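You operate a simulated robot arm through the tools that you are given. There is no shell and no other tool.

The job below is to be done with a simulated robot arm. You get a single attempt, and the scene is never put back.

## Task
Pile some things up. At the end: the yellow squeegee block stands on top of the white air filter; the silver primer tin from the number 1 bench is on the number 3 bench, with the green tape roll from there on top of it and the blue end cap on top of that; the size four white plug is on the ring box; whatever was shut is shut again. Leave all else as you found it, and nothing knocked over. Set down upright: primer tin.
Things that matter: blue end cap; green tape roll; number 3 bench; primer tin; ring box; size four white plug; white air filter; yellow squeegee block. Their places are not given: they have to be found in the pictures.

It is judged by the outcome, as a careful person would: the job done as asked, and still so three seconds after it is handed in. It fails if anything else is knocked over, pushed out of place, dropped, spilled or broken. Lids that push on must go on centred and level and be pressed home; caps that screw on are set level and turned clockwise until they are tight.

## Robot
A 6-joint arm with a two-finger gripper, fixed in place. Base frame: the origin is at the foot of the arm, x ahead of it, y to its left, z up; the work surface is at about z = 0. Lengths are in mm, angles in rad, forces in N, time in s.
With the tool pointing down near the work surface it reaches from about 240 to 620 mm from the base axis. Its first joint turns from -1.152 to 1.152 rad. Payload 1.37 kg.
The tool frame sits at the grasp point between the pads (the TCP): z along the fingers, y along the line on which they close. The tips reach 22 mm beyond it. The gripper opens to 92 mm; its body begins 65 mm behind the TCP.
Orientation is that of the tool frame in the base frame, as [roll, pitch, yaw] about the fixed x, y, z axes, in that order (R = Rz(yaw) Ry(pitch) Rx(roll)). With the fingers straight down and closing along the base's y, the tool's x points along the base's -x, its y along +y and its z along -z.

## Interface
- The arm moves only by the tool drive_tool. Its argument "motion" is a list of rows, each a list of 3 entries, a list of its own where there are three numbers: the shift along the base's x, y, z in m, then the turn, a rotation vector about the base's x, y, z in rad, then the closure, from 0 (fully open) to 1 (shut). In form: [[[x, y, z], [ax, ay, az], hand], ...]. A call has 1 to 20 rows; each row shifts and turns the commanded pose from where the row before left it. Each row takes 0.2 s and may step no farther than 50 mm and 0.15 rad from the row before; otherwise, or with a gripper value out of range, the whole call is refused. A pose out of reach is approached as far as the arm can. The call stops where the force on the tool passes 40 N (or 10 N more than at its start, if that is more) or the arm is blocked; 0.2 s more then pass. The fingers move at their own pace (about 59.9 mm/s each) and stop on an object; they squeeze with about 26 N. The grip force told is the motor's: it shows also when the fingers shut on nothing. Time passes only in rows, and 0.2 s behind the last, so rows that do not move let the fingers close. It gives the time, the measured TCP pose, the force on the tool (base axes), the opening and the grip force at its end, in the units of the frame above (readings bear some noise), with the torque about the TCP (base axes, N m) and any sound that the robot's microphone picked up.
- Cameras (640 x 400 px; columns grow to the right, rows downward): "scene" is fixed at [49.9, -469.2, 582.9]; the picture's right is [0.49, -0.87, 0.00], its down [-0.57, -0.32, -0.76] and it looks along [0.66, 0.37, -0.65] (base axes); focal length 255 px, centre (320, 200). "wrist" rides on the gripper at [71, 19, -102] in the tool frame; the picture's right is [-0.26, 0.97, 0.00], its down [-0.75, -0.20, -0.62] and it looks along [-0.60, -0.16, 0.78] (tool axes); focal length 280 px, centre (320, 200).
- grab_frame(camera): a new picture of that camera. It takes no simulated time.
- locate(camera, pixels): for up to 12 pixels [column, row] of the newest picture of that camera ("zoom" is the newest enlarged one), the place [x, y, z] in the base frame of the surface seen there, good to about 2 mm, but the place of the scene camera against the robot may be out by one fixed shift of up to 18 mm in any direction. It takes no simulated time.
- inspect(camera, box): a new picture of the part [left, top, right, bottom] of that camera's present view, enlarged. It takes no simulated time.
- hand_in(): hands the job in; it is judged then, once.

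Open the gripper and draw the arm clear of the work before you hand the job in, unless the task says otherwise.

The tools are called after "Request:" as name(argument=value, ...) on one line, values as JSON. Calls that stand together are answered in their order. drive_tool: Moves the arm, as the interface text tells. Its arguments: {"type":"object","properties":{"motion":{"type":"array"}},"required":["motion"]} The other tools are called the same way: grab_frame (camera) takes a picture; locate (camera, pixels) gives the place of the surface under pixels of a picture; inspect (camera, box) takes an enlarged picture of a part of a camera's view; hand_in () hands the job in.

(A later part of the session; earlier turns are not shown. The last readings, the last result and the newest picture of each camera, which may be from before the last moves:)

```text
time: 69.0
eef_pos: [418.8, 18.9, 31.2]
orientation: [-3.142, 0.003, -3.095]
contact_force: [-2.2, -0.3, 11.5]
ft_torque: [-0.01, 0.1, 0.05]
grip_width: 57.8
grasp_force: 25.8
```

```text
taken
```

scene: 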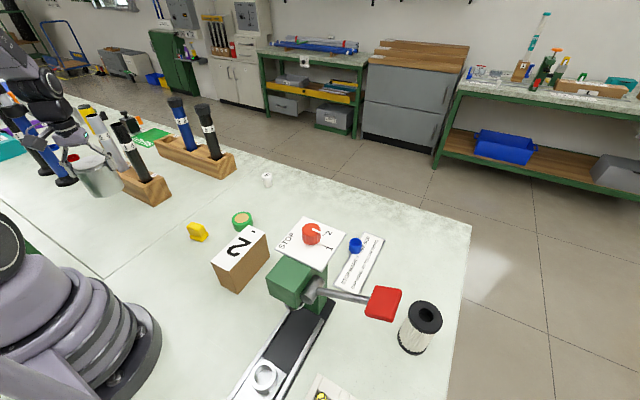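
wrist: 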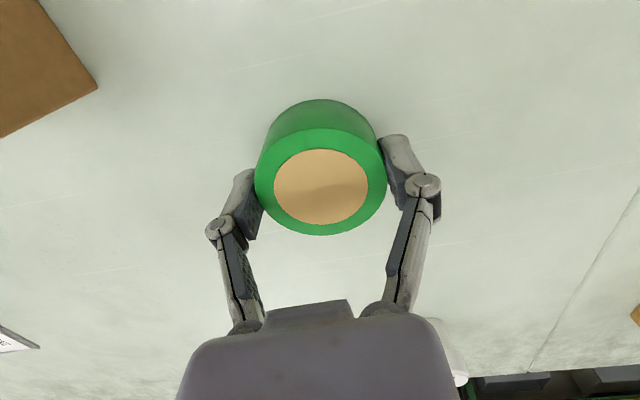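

Gripped at 57.8 mm. I lift it to z≈180 and carry it over the tin at (230.5,276).

Request:
drive_tool(motion=[[[0, 0, 0.01], [0, 0, 0], 1], [[0, 0, 0.04], [0, 0, 0], 1], [[0, 0, 0.045], [0, 0, 0], 1], [[0, 0, 0.045], [0, 0, 0], 1], [[-0.0236, 0.0321, 0.01], [0, 0, 0.1025], 1], [[-0.0236, 0.0321, 0], [0, 0, 0.1025], 1], [[-0.0236, 0.0321, 0], [0, 0, 0.1025], 1], [[-0.0236, 0.0321, 0], [0, 0, 0.1025], 1], [[-0.0236, 0.0321, 0], [0, 0, 0.1025], 1], [[-0.0236, 0.0321, 0], [0, 0, 0.1025], 1], [[-0.0236, 0.0321, 0], [0, 0, 0.1025], 1], [[-0.0236, 0.0321, 0], [0, 0, 0.1025], 1], [[0, 0, 0], [0, 0, 0], 1]])

Request:
grab_frame(camera="wrist")

Request:
inspect(camera="scene", box=[30, 110, 190, 230])

```text
time: 71.8
eef_pos: [227.9, 277.5, 179.6]
orientation: [3.14, 0.002, -2.274]
contact_force: [0.2, -0.1, 0.1]
ft_torque: [0.0, 0.0, 0.03]
grip_width: 57.7
grasp_force: 26.3
```

```text
taken
```

wrist: 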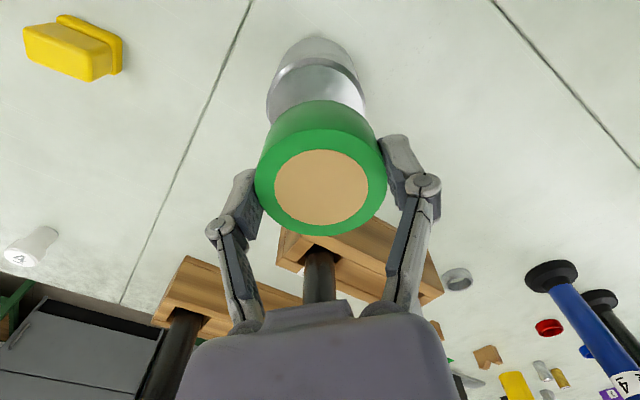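

```text
3.33 times, centred on (110, 170) of scene
```

zoom: 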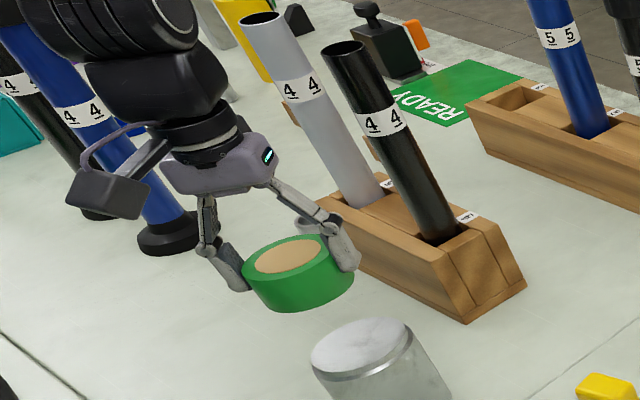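

The roll hangs over the tin. I fine-centre and lower to just above the lid.

Request:
drive_tool(motion=[[[0.002, -0.0015, -0.025], [0, 0, 0], 1], [[0, 0, -0.02], [0, 0, 0], 1], [[0, 0, -0.012], [0, 0, 0], 1], [[0, 0, 0], [0, 0, 0], 1]])

Request:
drive_tool(motion=[[[0, 0, -0.002], [0, 0, 0], 1], [[0, 0, 0], [0, 0, 0], 1]])

Request:
drive_tool(motion=[[[0, 0, -0.0015], [0, 0, 0], 1], [[0, 0, 0], [0, 0, 0], 1]])

```text
time: 72.8
eef_pos: [231.2, 275.8, 123.2]
orientation: [3.14, 0.002, -2.273]
contact_force: [-0.1, 0.2, -0.1]
ft_torque: [0.03, 0.01, -0.02]
grip_width: 57.8
grasp_force: 26.4
```

```text
time: 73.4
eef_pos: [230.7, 274.9, 122.5]
orientation: [-3.14, 0.002, -2.273]
contact_force: [0.5, 0.6, -0.2]
ft_torque: [0.01, 0.01, -0.01]
grip_width: 57.8
grasp_force: 26.5
```

```text
time: 74.0
eef_pos: [232.1, 275.1, 120.9]
orientation: [3.141, 0.0, -2.275]
contact_force: [0.0, -0.5, 0.1]
ft_torque: [0.01, 0.02, 0.01]
grip_width: 57.6
grasp_force: 25.7
```

Request:
grab_frame(camera="wrist")

Request:
inspect(camera="scene", box=[90, 170, 170, 230])

Request:
drive_tool(motion=[[[0, 0, -0.0015], [0, 0, 0], 1], [[0, 0, 0], [0, 0, 0], 1]])

Request:
drive_tool(motion=[[[0, 0, -0.0015], [0, 0, 0], 1], [[0, 0, 0], [0, 0, 0], 1]])

```text
taken
```

wrist: 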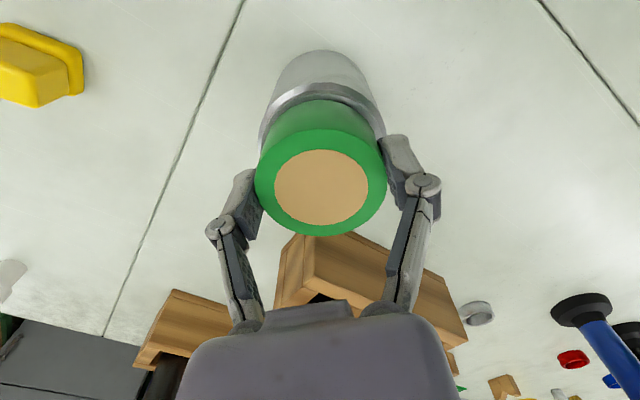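

```text
6.67 times, centred on (130, 200) of scene
```

zoom: 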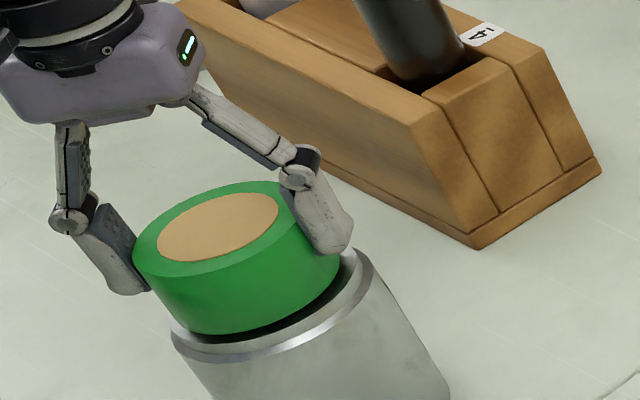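

```text
time: 74.6
eef_pos: [230.4, 275.2, 119.2]
orientation: [3.141, 0.003, -2.275]
contact_force: [-0.1, -0.5, -0.5]
ft_torque: [-0.02, 0.02, 0.0]
grip_width: 57.6
grasp_force: 25.9
```

```text
time: 75.2
eef_pos: [232.3, 275.9, 118.8]
orientation: [3.14, 0.002, -2.275]
contact_force: [0.4, -0.1, -0.8]
ft_torque: [-0.01, 0.0, -0.01]
grip_width: 57.8
grasp_force: 26.2
```

The roll is centred on the lid with a small gap left. I continue in 1 mm steps.

Request:
drive_tool(motion=[[[0, 0, -0.001], [0, 0, 0], 1], [[0, 0, 0], [0, 0, 0], 1]])

Request:
drive_tool(motion=[[[0, 0, -0.001], [0, 0, 0], 1], [[0, 0, 0], [0, 0, 0], 1]])

Request:
drive_tool(motion=[[[0, 0, -0.001], [0, 0, 0], 1], [[0, 0, 0], [0, 0, 0], 1]])

```text
time: 75.8
eef_pos: [231.0, 275.1, 116.1]
orientation: [3.141, 0.004, -2.274]
contact_force: [-0.9, -0.3, 3.9]
ft_torque: [0.03, 0.01, 0.01]
grip_width: 57.2
grasp_force: 26.4
```

```text
time: 76.4
eef_pos: [232.6, 276.1, 116.3]
orientation: [-3.141, 0.005, -2.275]
contact_force: [-3.0, -1.1, 17.9]
ft_torque: [0.04, 0.05, 0.04]
grip_width: 57.9
grasp_force: 26.5
```

```text
time: 77.0
eef_pos: [232.2, 274.6, 115.1]
orientation: [3.139, 0.003, -2.275]
contact_force: [-3.2, 2.7, 18.0]
ft_torque: [0.15, 0.08, 0.01]
grip_width: 57.9
grasp_force: 25.7
```

The roll rests on the lid. I relieve the pressure slightly and open gently.

Request:
drive_tool(motion=[[[0, 0, 0.002], [0, 0, 0], 1], [[0, 0, 0], [0, 0, 0], 0.34], [[0, 0, 0], [0, 0, 0], 0.28], [[0, 0, 0], [0, 0, 0], 0.2], [[0, 0, 0], [0, 0, 0], 0.1], [[0, 0, 0], [0, 0, 0], 0], [[0, 0, 0], [0, 0, 0], 0]])

Request:
grab_frame(camera="wrist")

Request:
inspect(camera="scene", box=[90, 170, 170, 230])

```text
time: 78.6
eef_pos: [231.5, 274.5, 116.0]
orientation: [3.14, 0.001, -2.274]
contact_force: [-0.9, 0.0, 0.6]
ft_torque: [0.0, -0.04, 0.01]
grip_width: 92.0
grasp_force: 0.0
```

```text
taken
```

wrist: 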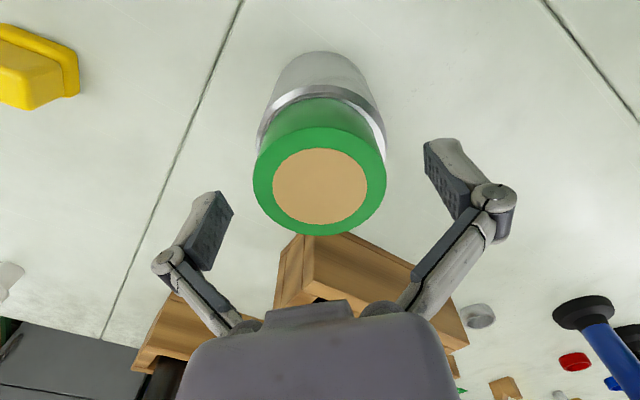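

```text
6.67 times, centred on (130, 200) of scene
```

zoom: 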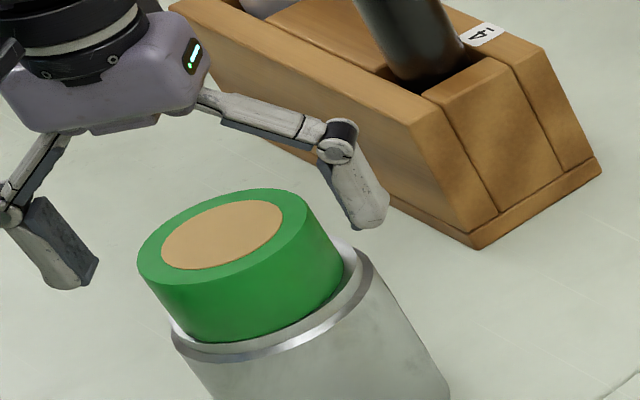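

The roll sits squarely on the tin. I rise and go over to the blue cap at about (498,−318).

Request:
drive_tool(motion=[[[0, 0, 0.04], [0, 0, 0], 0], [[0, 0, 0.045], [0, 0, 0], 0], [[0, 0, 0.045], [0, 0, 0], 0], [[0.0168, -0.0371, 0], [0, 0, -0.0896], 0], [[0.0168, -0.0371, 0], [0, 0, -0.0896], 0], [[0.0168, -0.0371, 0], [0, 0, -0.0896], 0], [[0.0168, -0.0371, 0], [0, 0, -0.0896], 0], [[0.0168, -0.0371, 0], [0, 0, -0.0896], 0], [[0.0168, -0.0371, 0], [0, 0, -0.0896], 0], [[0.0168, -0.0371, 0], [0, 0, -0.0896], 0], [[0.0168, -0.0371, 0], [0, 0, -0.0896], 0], [[0.0168, -0.0371, 0], [0, 0, -0.0896], 0], [[0.0168, -0.0371, 0], [0, 0, -0.0896], 0], [[0.0168, -0.0371, 0], [0, 0, -0.0896], 0], [[0.0168, -0.0371, 0], [0, 0, -0.0896], 0], [[0.0168, -0.0371, 0], [0, 0, -0.0896], 0], [[0.0168, -0.0371, 0], [0, 0, -0.0896], 0], [[0.0168, -0.0371, 0], [0, 0, -0.0896], 0], [[0.0168, -0.0371, 0], [0, 0, -0.0896], 0], [[0, 0, 0], [0, 0, 0], 0]])

Request:
grab_frame(camera="wrist")

Request:
grab_frame(camera="scene")

```text
time: 82.8
eef_pos: [500.6, -320.6, 246.4]
orientation: [-3.141, 0.001, 2.575]
contact_force: [-0.1, 0.2, -0.4]
ft_torque: [0.0, -0.01, 0.01]
grip_width: 92.1
grasp_force: 0.0
```

```text
taken
```

wrist: 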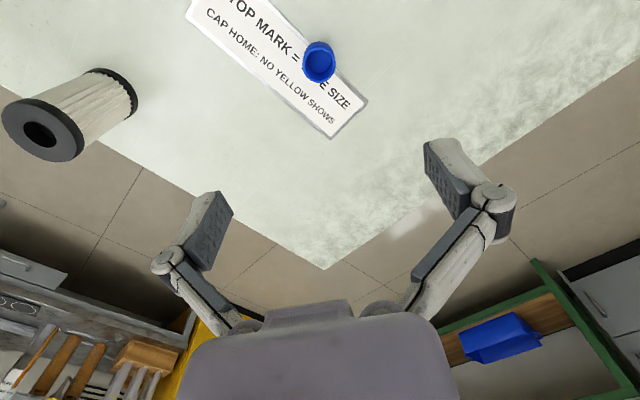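

```text
taken
```

scene: 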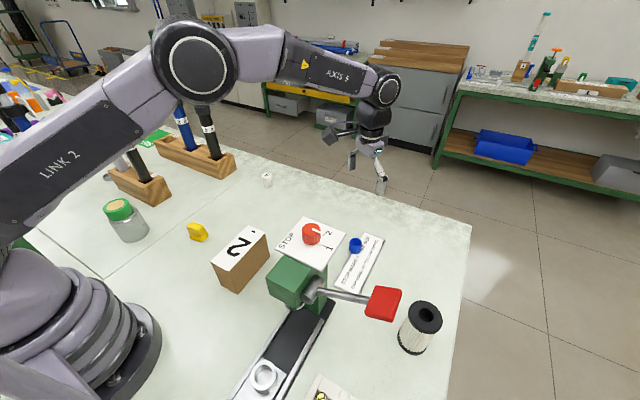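

The stack so far stands at (122,218). Now I measure the cap at (319,60) in an enlarged wrist view.

Request:
inspect(camera="wrist", box=[290, 35, 350, 85])

```text
8.00 times, centred on (320, 60) of wrist
```

zoom: 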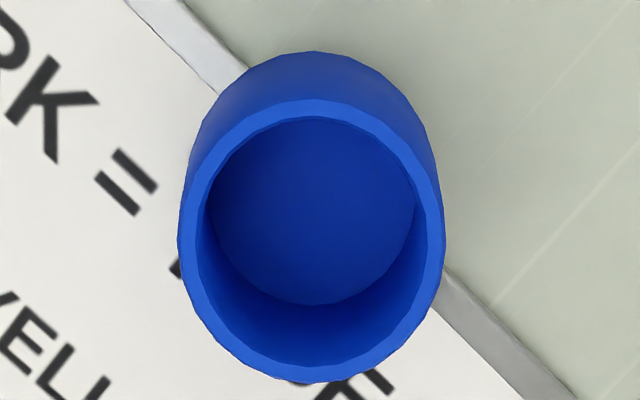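

Request:
locate(camera="zoom", pixels=[[191, 240], [435, 240], [315, 111], [310, 370], [310, 200], [300, 250], [315, 75], [230, 60], [460, 80]])

```text
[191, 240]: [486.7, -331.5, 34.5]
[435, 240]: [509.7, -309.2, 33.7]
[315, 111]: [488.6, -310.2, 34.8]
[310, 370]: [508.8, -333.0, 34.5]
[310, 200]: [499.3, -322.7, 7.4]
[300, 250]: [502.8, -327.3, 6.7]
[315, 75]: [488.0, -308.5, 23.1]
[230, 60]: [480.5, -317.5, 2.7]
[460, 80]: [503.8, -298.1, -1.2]
```

Cap rim centre (498.5,−321), z 34.5, diameter ≈33, resting on the sign (z≈2.7). I shift (−2,−0.3) mm and descend to z≈34.

Request:
drive_tool(motion=[[[-0.002, -0.0003, -0.04], [0, 0, 0], 0], [[0, 0, -0.045], [0, 0, 0], 0], [[0, 0, -0.045], [0, 0, 0], 0], [[0, 0, -0.04], [0, 0, 0], 0], [[0, 0, -0.025], [0, 0, 0], 0], [[0, 0, -0.014], [0, 0, 0], 0], [[0, 0, 0], [0, 0, 0], 0]])

Request:
grab_frame(camera="wrist")

```text
time: 84.4
eef_pos: [499.4, -318.7, 37.3]
orientation: [3.142, 0.003, 2.578]
contact_force: [-0.1, -0.2, 0.1]
ft_torque: [0.03, -0.02, 0.0]
grip_width: 92.2
grasp_force: 0.1
```

```text
taken
```

wrist: 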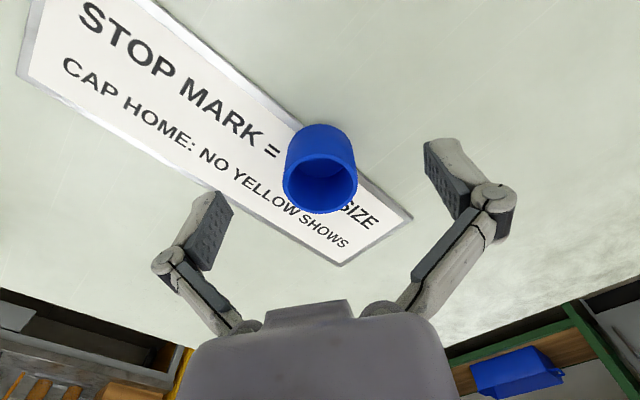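

Aligned. I lower 3 mm more and close slowly on the cap.

Request:
drive_tool(motion=[[[0.001, -0.001, -0.003], [0, 0, 0], 0], [[0, 0, 0], [0, 0, 0], 0.4], [[0, 0, 0], [0, 0, 0], 0.6], [[0, 0, 0], [0, 0, 0], 1], [[0, 0, 0], [0, 0, 0], 1], [[0, 0, 0], [0, 0, 0], 1], [[0, 0, 0], [0, 0, 0], 1]])

Request:
grab_frame(camera="wrist")

```text
time: 86.0
eef_pos: [499.3, -319.2, 34.8]
orientation: [3.141, 0.001, 2.577]
contact_force: [0.2, -0.1, 1.5]
ft_torque: [-0.03, -0.01, 0.0]
grip_width: 32.5
grasp_force: 26.0
```

```text
taken
```

wrist: 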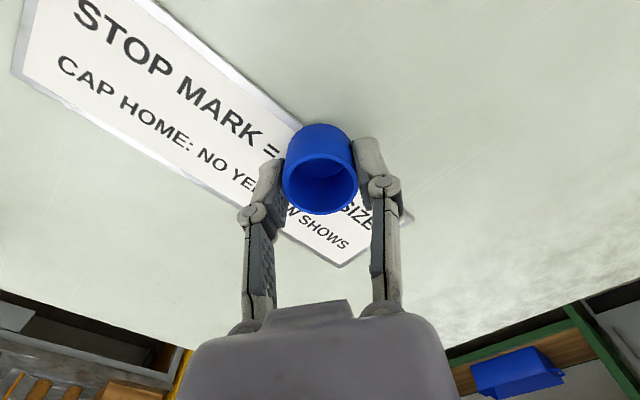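

The cap is gripped (32.5 mm). I lift it and carry it back to the stack.

Request:
drive_tool(motion=[[[0, 0, 0.01], [0, 0, 0], 1], [[0, 0, 0.04], [0, 0, 0], 1], [[0, 0, 0.045], [0, 0, 0], 1], [[0, 0, 0.045], [0, 0, 0], 1], [[0, 0, 0.045], [0, 0, 0], 1], [[0, 0, 0.025], [0, 0, 0], 1], [[-0.0168, 0.0371, 0], [0, 0, 0.0896], 1], [[-0.0168, 0.0371, 0], [0, 0, 0.0896], 1], [[-0.0168, 0.0371, 0], [0, 0, 0.0896], 1], [[-0.0168, 0.0371, 0], [0, 0, 0.0896], 1], [[-0.0168, 0.0371, 0], [0, 0, 0.0896], 1], [[-0.0168, 0.0371, 0], [0, 0, 0.0896], 1], [[-0.0168, 0.0371, 0], [0, 0, 0.0896], 1], [[-0.0168, 0.0371, 0], [0, 0, 0.0896], 1]])

Request:
drive_tool(motion=[[[-0.0168, 0.0371, 0], [0, 0, 0.0896], 1], [[-0.0168, 0.0371, 0], [0, 0, 0.0896], 1], [[-0.0168, 0.0371, 0], [0, 0, 0.0896], 1], [[-0.0168, 0.0371, 0], [0, 0, 0.0896], 1], [[-0.0168, 0.0371, 0], [0, 0, 0.0896], 1], [[-0.0168, 0.0371, 0], [0, 0, 0.0896], 1], [[-0.0168, 0.0371, 0], [0, 0, 0.0896], 1], [[-0.0168, 0.0371, 0], [0, 0, 0.0896], 1], [[0, 0, 0], [0, 0, 0], 1]])

Request:
grab_frame(camera="wrist")

```text
time: 89.0
eef_pos: [365.9, -24.4, 244.9]
orientation: [-3.141, 0.002, -2.99]
contact_force: [0.4, 0.2, -0.8]
ft_torque: [-0.02, -0.02, -0.04]
grip_width: 32.3
grasp_force: 25.9
```

```text
time: 91.0
eef_pos: [230.6, 275.3, 245.9]
orientation: [-3.14, 0.001, -2.273]
contact_force: [0.3, 0.0, -0.2]
ft_torque: [0.04, -0.02, 0.01]
grip_width: 32.3
grasp_force: 25.7
```

```text
taken
```

wrist: 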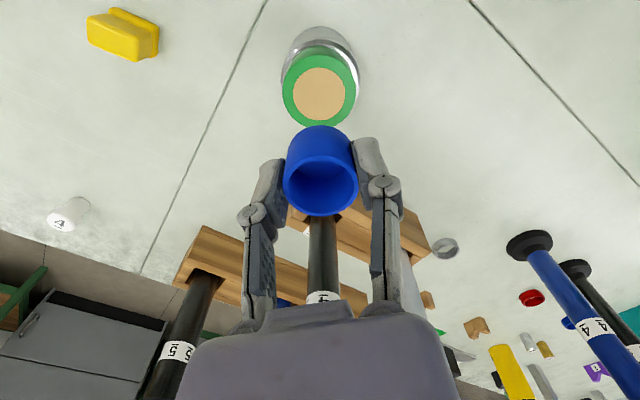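

I measure the roll's centre on the tin at (320,93) before lowering.

Request:
locate(camera="wrist", pixels=[[286, 92], [354, 92], [320, 60], [320, 123], [297, 93], [343, 93], [320, 93]])

```text
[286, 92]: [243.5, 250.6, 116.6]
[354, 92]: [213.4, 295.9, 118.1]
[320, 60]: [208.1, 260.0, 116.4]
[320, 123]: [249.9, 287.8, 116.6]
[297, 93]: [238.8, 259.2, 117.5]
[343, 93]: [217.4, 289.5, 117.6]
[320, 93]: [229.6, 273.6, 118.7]
```

The TCP is right above the roll's centre. I lower the cap toward it (contact expected near z≈149).

Request:
drive_tool(motion=[[[0, 0, -0.035], [0, 0, 0], 1], [[0, 0, -0.035], [0, 0, 0], 1], [[0, 0, -0.02], [0, 0, 0], 1], [[0, 0, 0], [0, 0, 0], 1]])

Request:
drive_tool(motion=[[[0, 0, -0.002], [0, 0, 0], 1], [[0, 0, 0], [0, 0, 0], 1]])

Request:
drive_tool(motion=[[[0, 0, -0.002], [0, 0, 0], 1], [[0, 0, 0], [0, 0, 0], 1]])

Request:
inspect(camera="scene", box=[80, 160, 160, 230])

```text
time: 92.0
eef_pos: [230.7, 273.8, 153.5]
orientation: [-3.14, 0.001, -2.274]
contact_force: [-0.1, 0.3, 0.1]
ft_torque: [-0.04, 0.01, 0.01]
grip_width: 32.4
grasp_force: 25.9
```

```text
time: 92.6
eef_pos: [231.2, 273.9, 152.6]
orientation: [3.141, 0.001, -2.274]
contact_force: [-0.4, -0.7, 0.3]
ft_torque: [0.01, 0.01, 0.0]
grip_width: 32.5
grasp_force: 25.6
```

```text
time: 93.2
eef_pos: [231.3, 274.0, 150.7]
orientation: [-3.142, 0.001, -2.275]
contact_force: [-0.9, -0.6, -0.5]
ft_torque: [0.02, 0.0, -0.02]
grip_width: 32.5
grasp_force: 25.8
```

```text
5.71 times, centred on (120, 195) of scene
```

zoom: 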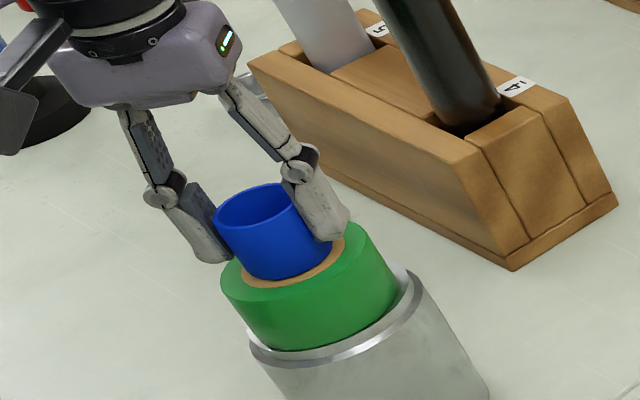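

The cap is centred over the roll with a gap of about 1–2 mm. I step down 1 mm at a time to contact.

Request:
drive_tool(motion=[[[0, 0, -0.001], [0, 0, 0], 1], [[0, 0, 0], [0, 0, 0], 1]])

Request:
drive_tool(motion=[[[0, 0, -0.001], [0, 0, 0], 1], [[0, 0, 0], [0, 0, 0], 1]])

```text
time: 93.8
eef_pos: [230.1, 273.6, 150.8]
orientation: [3.141, 0.004, -2.275]
contact_force: [0.3, 0.4, 4.1]
ft_torque: [0.02, 0.01, -0.01]
grip_width: 32.4
grasp_force: 26.5
```

```text
time: 94.4
eef_pos: [231.2, 274.5, 149.7]
orientation: [-3.142, 0.004, -2.274]
contact_force: [-1.6, -1.4, 24.9]
ft_torque: [-0.02, 0.04, -0.01]
grip_width: 32.4
grasp_force: 26.0
```

Contact made. I ease up 1 mm and open gently.

Request:
drive_tool(motion=[[[0, 0, 0.001], [0, 0, 0], 1], [[0, 0, 0], [0, 0, 0], 0.62], [[0, 0, 0], [0, 0, 0], 0.55], [[0, 0, 0], [0, 0, 0], 0.4], [[0, 0, 0], [0, 0, 0], 0.2], [[0, 0, 0], [0, 0, 0], 0.1], [[0, 0, 0], [0, 0, 0], 0.1]])

Request:
grab_frame(camera="wrist")

Request:
inspect(camera="scene", box=[80, 160, 160, 230])

```text
time: 96.0
eef_pos: [231.4, 273.3, 149.7]
orientation: [-3.141, 0.002, -2.275]
contact_force: [-0.1, 0.0, 0.4]
ft_torque: [0.01, 0.0, -0.03]
grip_width: 82.8
grasp_force: 0.0
```

```text
taken
```

wrist: 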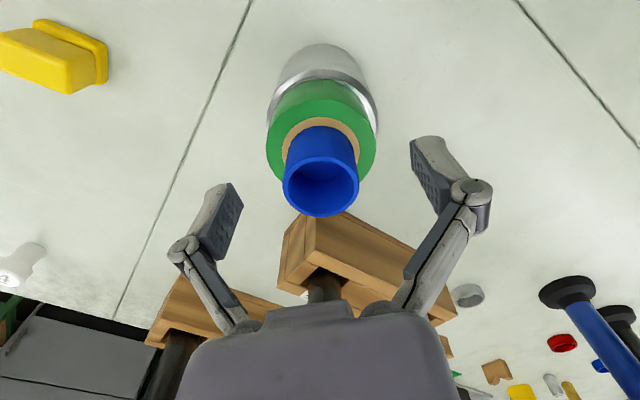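

```text
5.71 times, centred on (120, 195) of scene
```

zoom: 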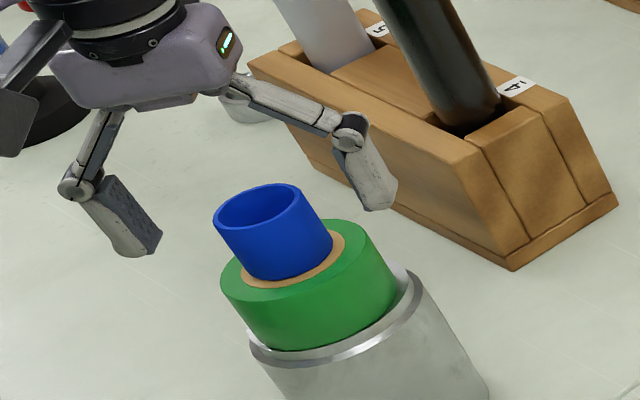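

The cap sits centred on the roll on the tin. I rise and move over the yellow block near (318,103).

Request:
drive_tool(motion=[[[0, 0, 0.03], [0, 0, 0], 0.1], [[0, 0, 0.04], [0, 0, 0], 0], [[0, 0, 0.04], [0, 0, 0], 0], [[0.0178, -0.0342, 0], [0, 0, -0.112], 0], [[0.0178, -0.0342, 0], [0, 0, -0.112], 0], [[0.0178, -0.0342, 0], [0, 0, -0.112], 0], [[0.0178, -0.0342, -0.02], [0, 0, -0.112], 0], [[0.0178, -0.0342, -0.03], [0, 0, -0.112], 0], [[0, 0, 0], [0, 0, 0], 0]])

Request:
grab_frame(camera="wrist")

Request:
inspect(camera="wrist", box=[270, 40, 370, 140])

```text
time: 98.0
eef_pos: [321.9, 105.5, 208.2]
orientation: [3.142, 0.001, -2.835]
contact_force: [-0.2, 0.5, -0.7]
ft_torque: [0.02, 0.02, 0.0]
grip_width: 91.9
grasp_force: 0.0
```

```text
taken
```

wrist: 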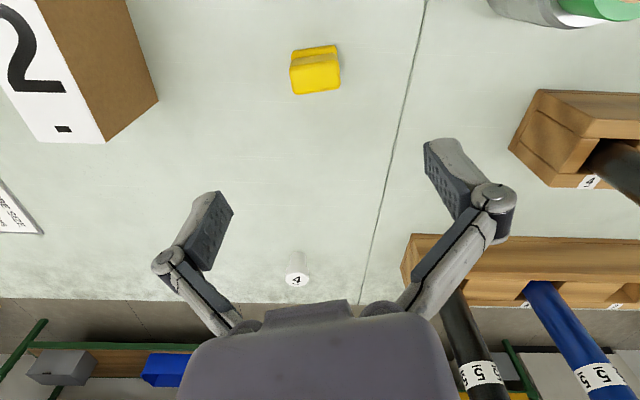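

```text
4.00 times, centred on (320, 90) of wrist
```

zoom: 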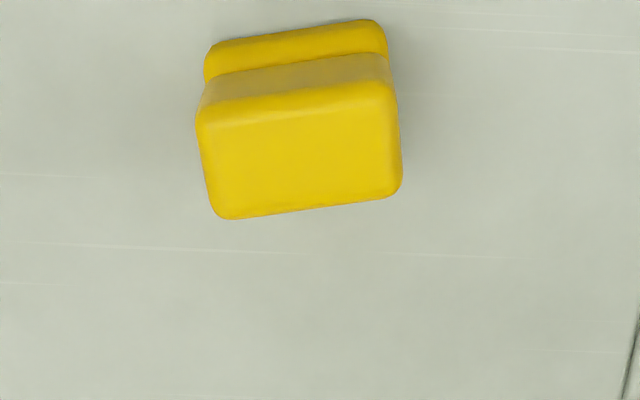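

Request:
locate(camera="zoom", pixels=[[203, 118], [388, 90], [222, 212], [396, 185], [300, 155], [212, 52], [378, 26], [208, 78], [386, 52], [300, 85], [280, 60], [300, 50]])

```text
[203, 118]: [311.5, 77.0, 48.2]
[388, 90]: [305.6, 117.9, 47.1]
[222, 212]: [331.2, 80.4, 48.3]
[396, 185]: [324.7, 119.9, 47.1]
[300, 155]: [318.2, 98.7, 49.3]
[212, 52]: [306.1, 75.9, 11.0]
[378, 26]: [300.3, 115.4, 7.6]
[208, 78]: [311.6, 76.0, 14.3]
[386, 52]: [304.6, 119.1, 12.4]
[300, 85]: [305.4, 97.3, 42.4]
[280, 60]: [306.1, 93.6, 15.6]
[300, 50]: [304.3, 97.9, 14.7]
```

Block top: corners give a 41×20 mm face (rounded), centre (318.3,98.8), z 48; long axis ≈8° off y. I turn slightly so the fingers close on its ends and descend to z≈32.

Request:
drive_tool(motion=[[[-0.0018, -0.0034, 0], [0, 0, -0.08], 0], [[-0.0018, -0.0033, -0.03], [0, 0, -0.08], 0], [[0, 0, -0.04], [0, 0, 0], 0], [[0, 0, -0.04], [0, 0, 0], 0], [[0, 0, -0.04], [0, 0, 0], 0], [[0, 0, -0.018], [0, 0, 0], 0], [[0, 0, -0.008], [0, 0, 0], 0], [[0, 0, 0], [0, 0, 0], 0]])

Request:
grab_frame(camera="wrist")

```text
time: 99.8
eef_pos: [316.6, 94.5, 32.9]
orientation: [-3.14, 0.003, -2.995]
contact_force: [-0.3, 0.2, -0.3]
ft_torque: [0.03, -0.01, 0.0]
grip_width: 92.1
grasp_force: 0.1
```

```text
taken
```

wrist: 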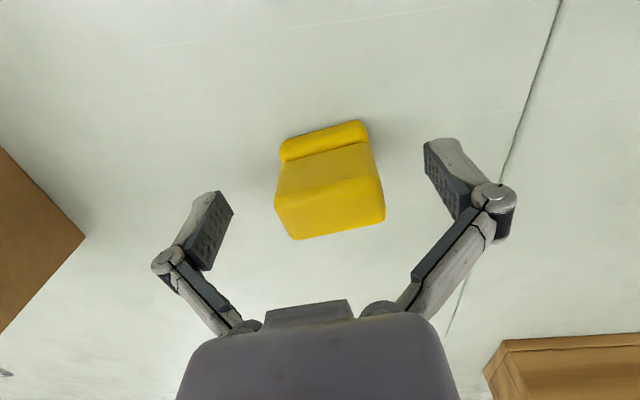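

Block is aligned with the hand but ~4 mm off to +y. I shift and close.

Request:
drive_tool(motion=[[[0.0005, 0.004, 0], [0, 0, 0], 0], [[0, 0, 0], [0, 0, 0], 0.3], [[0, 0, 0], [0, 0, 0], 1], [[0, 0, 0], [0, 0, 0], 1], [[0, 0, 0], [0, 0, 0], 1], [[0, 0, 0], [0, 0, 0], 1], [[0, 0, 0], [0, 0, 0], 1]])

Request:
grab_frame(camera="wrist")

```text
time: 101.4
eef_pos: [316.9, 101.1, 33.5]
orientation: [3.142, 0.003, -2.994]
contact_force: [-0.9, 1.6, 6.1]
ft_torque: [0.1, -0.08, 0.05]
grip_width: 44.4
grasp_force: 25.6
```

```text
taken
```

wrist: 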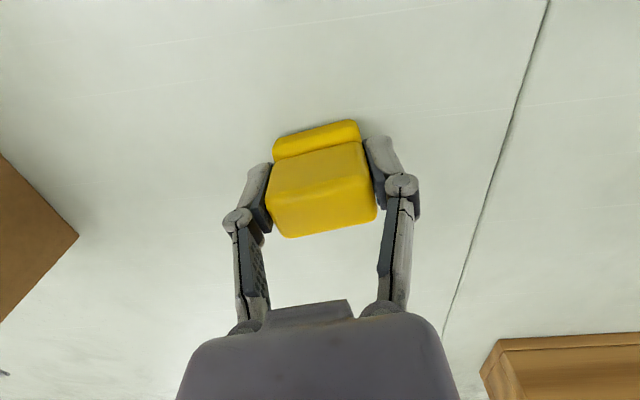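

Gripped at 44.4 mm. I lift high and carry the block around the front of the press (z≈263) toward the filter.

Request:
drive_tool(motion=[[[0, 0, 0.01], [0, 0, 0], 1], [[0, 0, 0.04], [0, 0, 0], 1], [[0, 0, 0.045], [0, 0, 0], 1], [[0, 0, 0.045], [0, 0, 0], 1], [[0, 0, 0.045], [0, 0, 0], 1], [[0, 0, 0.045], [0, 0, 0], 1], [[0.0266, -0.0302, 0], [0, 0, -0.1026], 1], [[0.0266, -0.0302, 0], [0, 0, -0.1026], 1], [[0.0266, -0.0302, 0], [0, 0, -0.1026], 1], [[0.0266, -0.0302, 0], [0, 0, -0.1026], 1], [[0.0266, -0.0302, 0], [0, 0, -0.1026], 1]])

Request:
drive_tool(motion=[[[0.01, -0.04, 0], [0, 0, -0.1026], 1], [[0.01, -0.04, 0], [0, 0, -0.1026], 1], [[0.01, -0.04, 0], [0, 0, -0.1026], 1], [[0.01, -0.04, 0], [0, 0, -0.1026], 1], [[0.01, -0.04, 0], [0, 0, -0.1026], 1], [[-0.012, -0.036, 0], [0, 0, -0.1026], 1], [[-0.012, -0.036, 0], [0, 0, -0.1026], 1], [[-0.012, -0.036, 0], [0, 0, -0.1026], 1], [[0, 0, 0], [0, 0, 0], 1]])

Request:
grab_frame(camera="wrist")

Request:
grab_frame(camera="scene")

```text
time: 103.8
eef_pos: [448.5, -51.1, 263.0]
orientation: [3.14, 0.001, 2.775]
contact_force: [0.1, 0.0, -0.5]
ft_torque: [-0.01, -0.03, -0.01]
grip_width: 44.4
grasp_force: 26.1
```

```text
time: 105.8
eef_pos: [462.7, -358.4, 263.8]
orientation: [-3.141, 0.002, 1.953]
contact_force: [-0.1, 0.3, -0.8]
ft_torque: [0.01, -0.03, 0.01]
grip_width: 44.4
grasp_force: 25.8
```

```text
taken
```

wrist: 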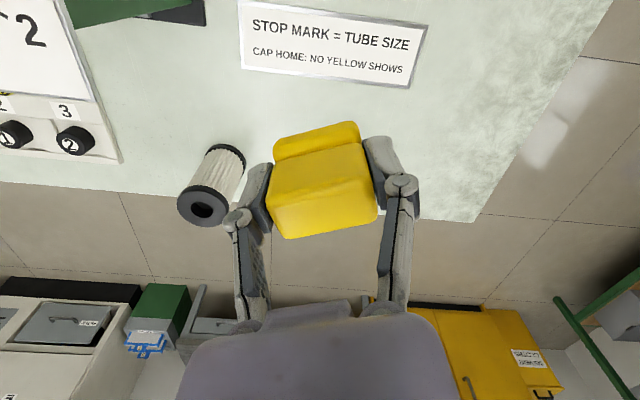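

```text
taken
```

scene: 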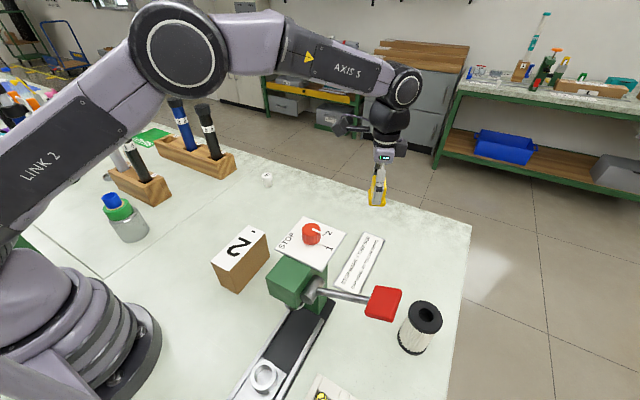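

The filter's top disc is visible at (203,205). I measure it enlarged.

Request:
inspect(camera="wrist", box=[165, 130, 265, 240])

```text
3.64 times, centred on (215, 185) of wrist
```

zoom: 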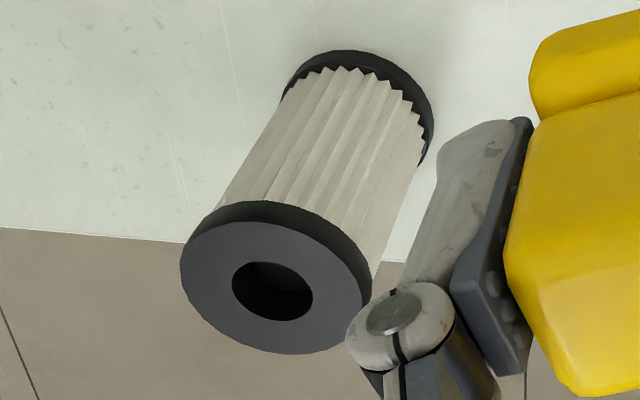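

Request:
locate(camera="zoom", pixels=[[188, 265], [358, 305], [272, 232], [255, 345], [272, 290], [238, 290], [307, 295], [210, 320], [330, 250], [265, 210], [400, 100], [420, 160]])

```text
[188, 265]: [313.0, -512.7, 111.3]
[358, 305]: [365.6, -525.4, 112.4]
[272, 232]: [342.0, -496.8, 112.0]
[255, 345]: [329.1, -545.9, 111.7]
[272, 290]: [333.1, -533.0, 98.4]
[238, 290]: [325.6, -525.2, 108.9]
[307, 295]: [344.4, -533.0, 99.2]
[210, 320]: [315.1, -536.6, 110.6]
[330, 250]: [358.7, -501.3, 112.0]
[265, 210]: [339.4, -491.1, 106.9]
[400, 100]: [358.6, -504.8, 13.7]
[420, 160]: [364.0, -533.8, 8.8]
```

Filter top: centre ≈(337,−520), z 112, diameter ≈58, hole ≈24. I move above it at z≈263 and check reach.

Request:
drive_tool(motion=[[[-0.0251, -0.0323, 0], [0, 0, -0.04], 1], [[-0.0251, -0.0323, 0], [0, 0, -0.04], 1], [[-0.0251, -0.0323, 0], [0, 0, -0.04], 1], [[-0.0251, -0.0323, 0], [0, 0, -0.04], 1], [[-0.0251, -0.0323, 0], [0, 0, -0.04], 1], [[0, 0, 0], [0, 0, 0], 1]])

Request:
grab_frame(camera="wrist")

Request:
grab_frame(camera="scene")

```text
time: 107.2
eef_pos: [336.9, -519.2, 263.3]
orientation: [3.141, 0.001, 1.756]
contact_force: [-0.1, -0.4, -0.9]
ft_torque: [0.02, -0.01, 0.01]
grip_width: 44.2
grasp_force: 26.1
```

```text
taken
```

wrist: 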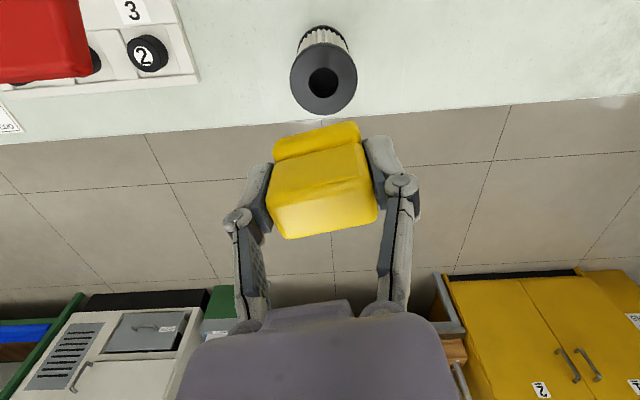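

```text
taken
```

scene: 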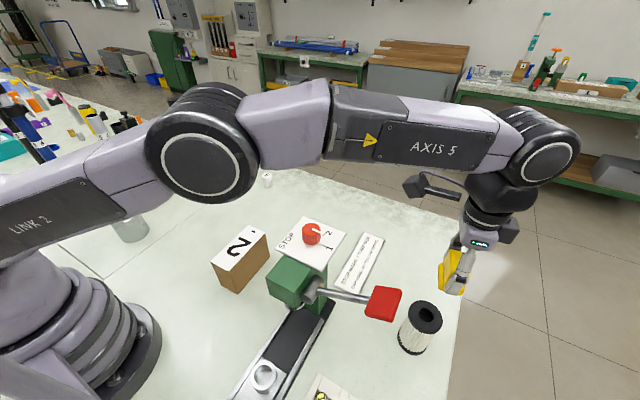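

Reach is fine. I refine the filter centre from this near-vertical view.

Request:
inspect(camera="wrist", box=[280, 20, 370, 120])

```text
4.00 times, centred on (325, 70) of wrist
```

zoom: 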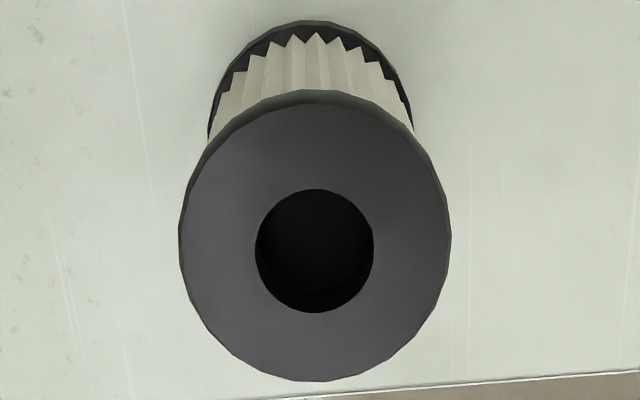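

Request:
locate(camera="zoom", pixels=[[188, 245], [443, 245], [310, 110], [318, 374], [315, 120], [250, 245], [380, 245], [310, 180], [315, 318]])

```text
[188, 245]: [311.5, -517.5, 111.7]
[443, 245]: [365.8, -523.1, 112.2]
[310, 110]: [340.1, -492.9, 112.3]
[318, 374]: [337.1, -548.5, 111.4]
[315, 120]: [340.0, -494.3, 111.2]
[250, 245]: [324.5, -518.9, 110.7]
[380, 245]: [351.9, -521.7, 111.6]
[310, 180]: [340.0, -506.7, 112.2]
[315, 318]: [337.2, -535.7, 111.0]
```

Filter centre is (338.5,−520.6). I check the block's position in the hand to centre it properly.

Request:
inspect(camera="wrist", box=[250, 110, 400, 250])

```text
2.86 times, centred on (325, 180) of wrist
```

zoom: 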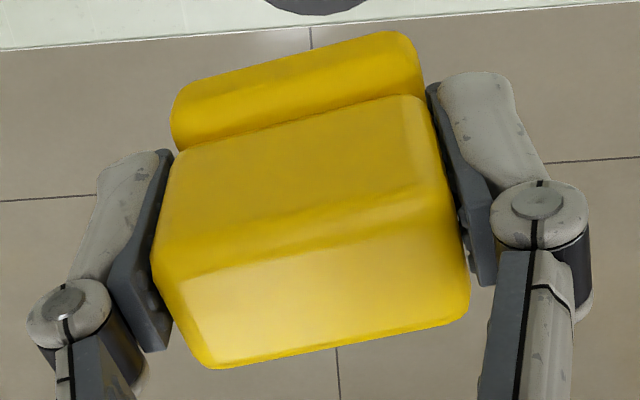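

Request:
locate(camera="zoom", pixels=[[170, 275], [440, 205], [215, 358], [460, 305], [315, 285], [185, 110], [400, 50], [190, 140], [415, 85], [300, 170]])

```text
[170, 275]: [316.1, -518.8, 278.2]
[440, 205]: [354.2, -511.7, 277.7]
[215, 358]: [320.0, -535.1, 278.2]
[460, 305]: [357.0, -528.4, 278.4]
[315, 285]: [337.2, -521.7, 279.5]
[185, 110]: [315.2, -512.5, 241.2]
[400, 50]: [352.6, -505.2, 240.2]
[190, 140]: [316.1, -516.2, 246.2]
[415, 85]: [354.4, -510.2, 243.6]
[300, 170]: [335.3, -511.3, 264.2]
```

Block centre in the hand is (336.8,−523.5), so I shift (+1.7,+2.9) mm and lower 110 mm, then look.

Request:
drive_tool(motion=[[[0.0017, 0.0029, -0.03], [0, 0, 0], 1], [[0, 0, -0.03], [0, 0, 0], 1], [[0, 0, -0.03], [0, 0, 0], 1], [[0, 0, -0.018], [0, 0, 0], 1], [[0, 0, 0], [0, 0, 0], 1]])

Request:
grab_frame(camera="wrist")

Request:
inspect(camera="scene", box=[340, 220, 500, 370])

```text
time: 108.4
eef_pos: [340.1, -517.9, 154.5]
orientation: [-3.14, 0.002, 1.753]
contact_force: [1.3, -0.3, -0.2]
ft_torque: [-0.02, 0.01, 0.01]
grip_width: 44.2
grasp_force: 25.9
```

```text
taken
```

wrist: 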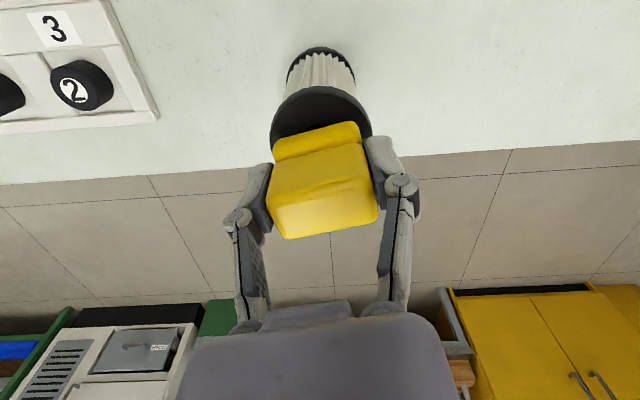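

```text
2.67 times, centred on (420, 295) of scene
```

zoom: 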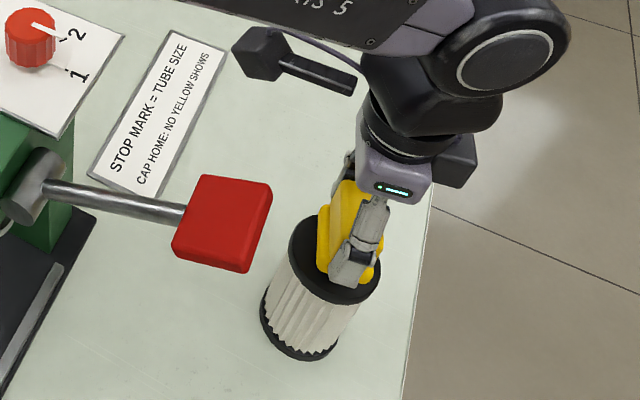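

The block is above the filter with ~9 mm left. I lower gently.

Request:
drive_tool(motion=[[[0, 0, -0.004], [0, 0, 0], 1], [[0, 0, -0.002], [0, 0, 0], 1], [[0, 0, 0], [0, 0, 0], 1]])

Request:
drive_tool(motion=[[[0, 0, -0.001], [0, 0, 0], 1], [[0, 0, 0], [0, 0, 0], 1]])

Request:
drive_tool(motion=[[[0, 0, -0.001], [0, 0, 0], 1], [[0, 0, 0], [0, 0, 0], 1]])

```text
time: 109.2
eef_pos: [339.7, -517.4, 148.9]
orientation: [3.141, 0.001, 1.753]
contact_force: [0.4, -0.4, 0.0]
ft_torque: [0.0, 0.0, -0.01]
grip_width: 44.1
grasp_force: 26.0
```

```text
time: 109.8
eef_pos: [339.1, -517.4, 149.5]
orientation: [-3.141, 0.003, 1.753]
contact_force: [0.0, -0.5, -0.7]
ft_torque: [-0.02, 0.03, 0.0]
grip_width: 44.3
grasp_force: 25.8
```

```text
time: 110.4
eef_pos: [340.4, -519.3, 147.6]
orientation: [-3.142, 0.0, 1.754]
contact_force: [-0.7, -0.4, -0.7]
ft_torque: [-0.04, 0.04, 0.05]
grip_width: 44.3
grasp_force: 25.9
```

Request:
drive_tool(motion=[[[0, 0, -0.001], [0, 0, 0], 1], [[0, 0, 0], [0, 0, 0], 1]])

Request:
drive_tool(motion=[[[0, 0, -0.001], [0, 0, 0], 1], [[0, 0, 0], [0, 0, 0], 1]])

```text
time: 111.0
eef_pos: [339.0, -517.6, 145.9]
orientation: [3.141, 0.002, 1.754]
contact_force: [-0.4, 0.3, 1.6]
ft_torque: [-0.01, -0.03, -0.02]
grip_width: 43.9
grasp_force: 25.9
```

```text
time: 111.6
eef_pos: [340.0, -518.2, 146.3]
orientation: [3.139, 0.003, 1.753]
contact_force: [-1.8, 1.5, 10.1]
ft_torque: [0.08, 0.06, -0.01]
grip_width: 44.1
grasp_force: 26.3
```

Contact at 10 N. I release gently.

Request:
drive_tool(motion=[[[0, 0, 0.0007], [0, 0, 0], 1], [[0, 0, 0], [0, 0, 0], 0.49], [[0, 0, 0], [0, 0, 0], 0.43], [[0, 0, 0], [0, 0, 0], 0.33], [[0, 0, 0], [0, 0, 0], 0.2], [[0, 0, 0], [0, 0, 0], 0.15], [[0, 0, 0], [0, 0, 0], 0.15]])

Request:
grab_frame(camera="wrist")

Request:
inspect(camera="scene", box=[380, 270, 460, 360])

```text
time: 113.2
eef_pos: [340.0, -516.5, 145.8]
orientation: [3.141, 0.0, 1.753]
contact_force: [0.3, 1.1, -0.1]
ft_torque: [0.0, 0.01, 0.02]
grip_width: 78.5
grasp_force: 0.0
```

```text
taken
```

wrist: 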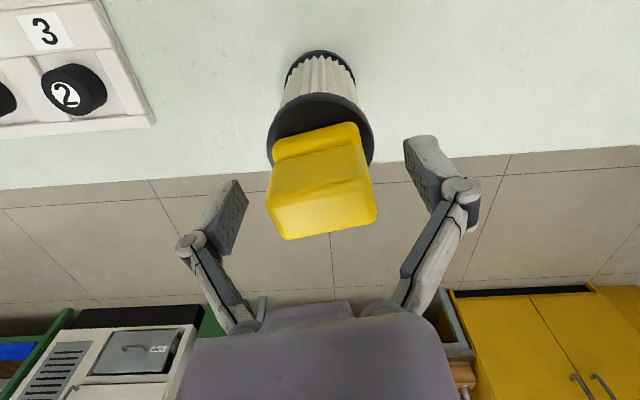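

```text
4.44 times, centred on (420, 315) of scene
```

zoom: 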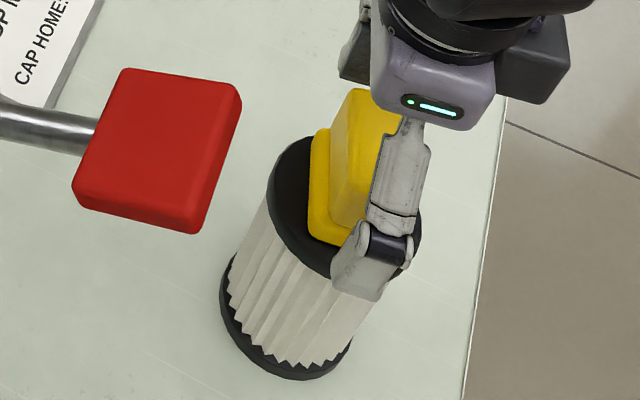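

The block stands on the filter. I rise straight up clear of it and check its place.

Request:
drive_tool(motion=[[[0, 0, 0.02], [0, 0, 0], 0.1], [[0, 0, 0.035], [0, 0, 0], 0], [[0, 0, 0.04], [0, 0, 0], 0], [[0, 0, 0.04], [0, 0, 0], 0], [[0, 0, 0], [0, 0, 0], 0]])

Request:
grab_frame(camera="wrist")

Request:
inspect(camera="wrist", box=[270, 30, 370, 140])

Request:
inspect(camera="scene", box=[380, 270, 460, 360])

```text
time: 114.4
eef_pos: [339.7, -518.3, 281.0]
orientation: [-3.141, 0.003, 1.755]
contact_force: [0.6, 0.1, 0.9]
ft_torque: [-0.01, -0.02, -0.01]
grip_width: 92.2
grasp_force: 0.1
```

```text
taken
```

wrist: 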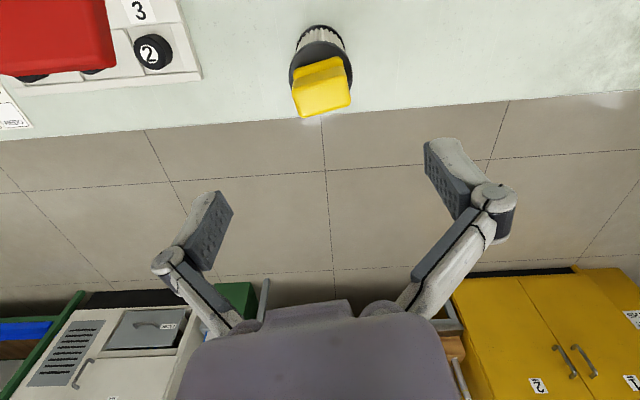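

```text
3.64 times, centred on (320, 85) of wrist
```

zoom: 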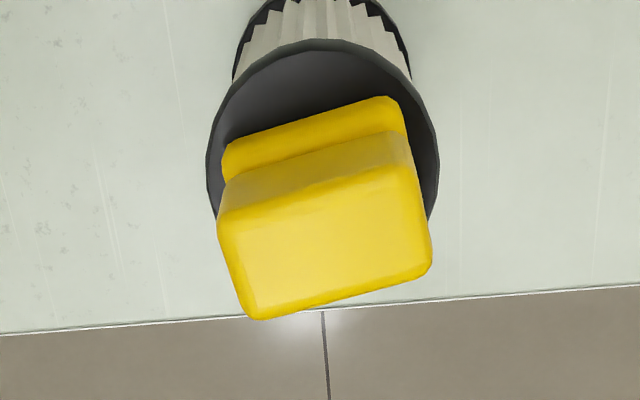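

```text
4.44 times, centred on (420, 315) of scene
```

zoom: 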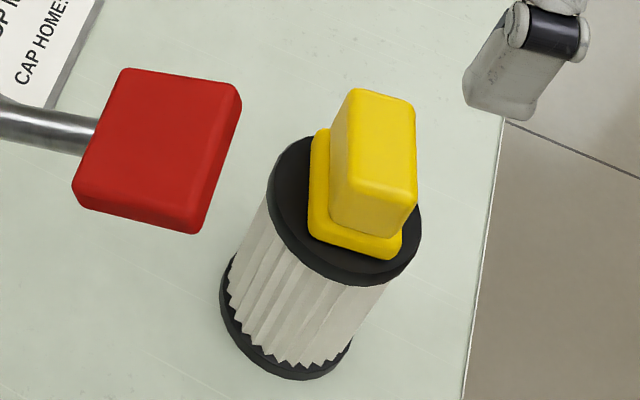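

I verify the block's centring numerically from the wrist view.

Request:
inspect(camera="wrist", box=[270, 30, 370, 140])

Request:
locate(camera="zoom", pixels=[[228, 225], [405, 180], [257, 308], [425, 262], [325, 245], [230, 150], [392, 103], [320, 60], [215, 180], [430, 190]])

```text
3.64 times, centred on (320, 85) of wrist
```

zoom: 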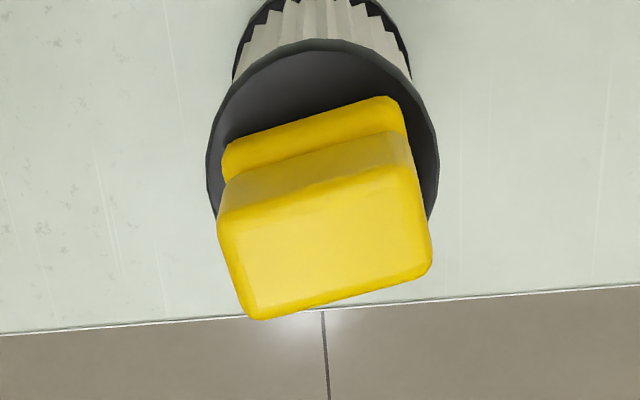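

```text
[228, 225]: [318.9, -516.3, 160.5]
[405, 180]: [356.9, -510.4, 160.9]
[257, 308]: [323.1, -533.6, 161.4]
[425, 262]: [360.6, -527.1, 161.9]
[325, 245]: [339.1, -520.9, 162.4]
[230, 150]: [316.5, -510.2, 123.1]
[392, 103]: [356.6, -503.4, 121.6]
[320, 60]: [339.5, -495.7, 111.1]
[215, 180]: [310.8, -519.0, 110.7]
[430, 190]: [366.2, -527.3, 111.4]
```

Block centre (339.9,−521.9) vs filter centre (338.5,−520.6): well centred. Now I go back around to the plug near (613,75).

Request:
drive_tool(motion=[[[0.025, 0.022, 0], [0, 0, 0.0888], 0], [[0.025, 0.022, 0], [0, 0, 0.0888], 0], [[0.025, 0.022, 0], [0, 0, 0.0888], 0], [[0.025, 0.022, 0], [0, 0, 0.0888], 0], [[0.012, 0.036, 0], [0, 0, 0.0888], 0], [[0.012, 0.036, 0], [0, 0, 0.0888], 0], [[0.012, 0.036, 0], [0, 0, 0.0888], 0], [[0.012, 0.036, 0], [0, 0, 0.0888], 0], [[0.012, 0.036, 0], [0, 0, 0.0888], 0], [[0.014, 0.038, 0], [0, 0, 0.0888], 0], [[0.014, 0.038, 0], [0, 0, 0.0888], 0], [[0.014, 0.038, 0], [0, 0, 0.0888], 0], [[0.014, 0.038, 0], [0, 0, 0.0888], 0], [[0.014, 0.038, -0.02], [0, 0, 0.0888], 0], [[0.005, 0.04, -0.02], [0, 0, 0.0888], 0], [[0.005, 0.04, -0.02], [0, 0, 0.0888], 0], [[0.005, 0.04, -0.02], [0, 0, 0.0888], 0], [[0, 0, 0], [0, 0, 0], 0]])

Request:
grab_frame(camera="wrist")

```text
time: 118.2
eef_pos: [585.0, 61.6, 200.9]
orientation: [-3.141, 0.0, -3.017]
contact_force: [0.6, 0.0, -0.1]
ft_torque: [0.0, -0.03, 0.02]
grip_width: 92.1
grasp_force: 0.1
```

```text
taken
```

wrist: 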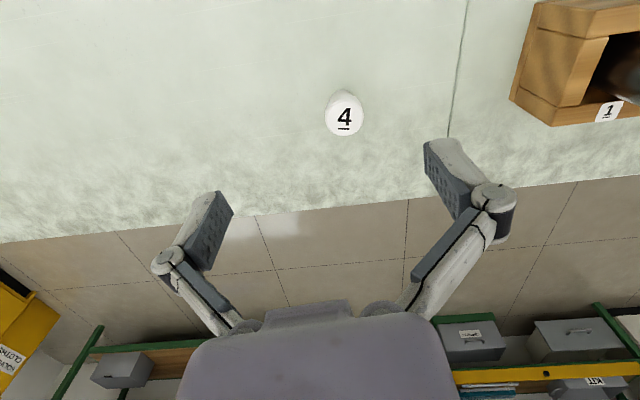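

Request:
inspect(camera="wrist", box=[310, 80, 380, 145])

```text
6.15 times, centred on (345, 112) of wrist
```

zoom: 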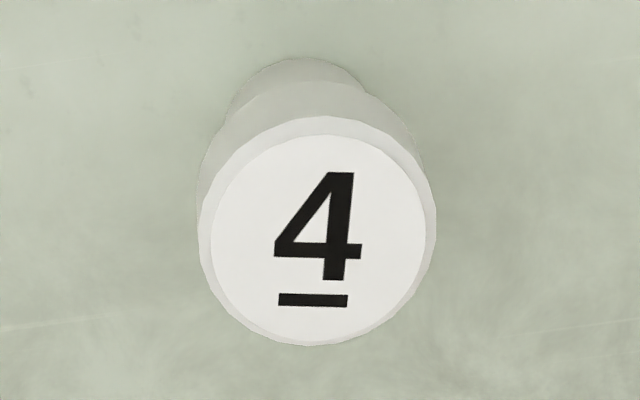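

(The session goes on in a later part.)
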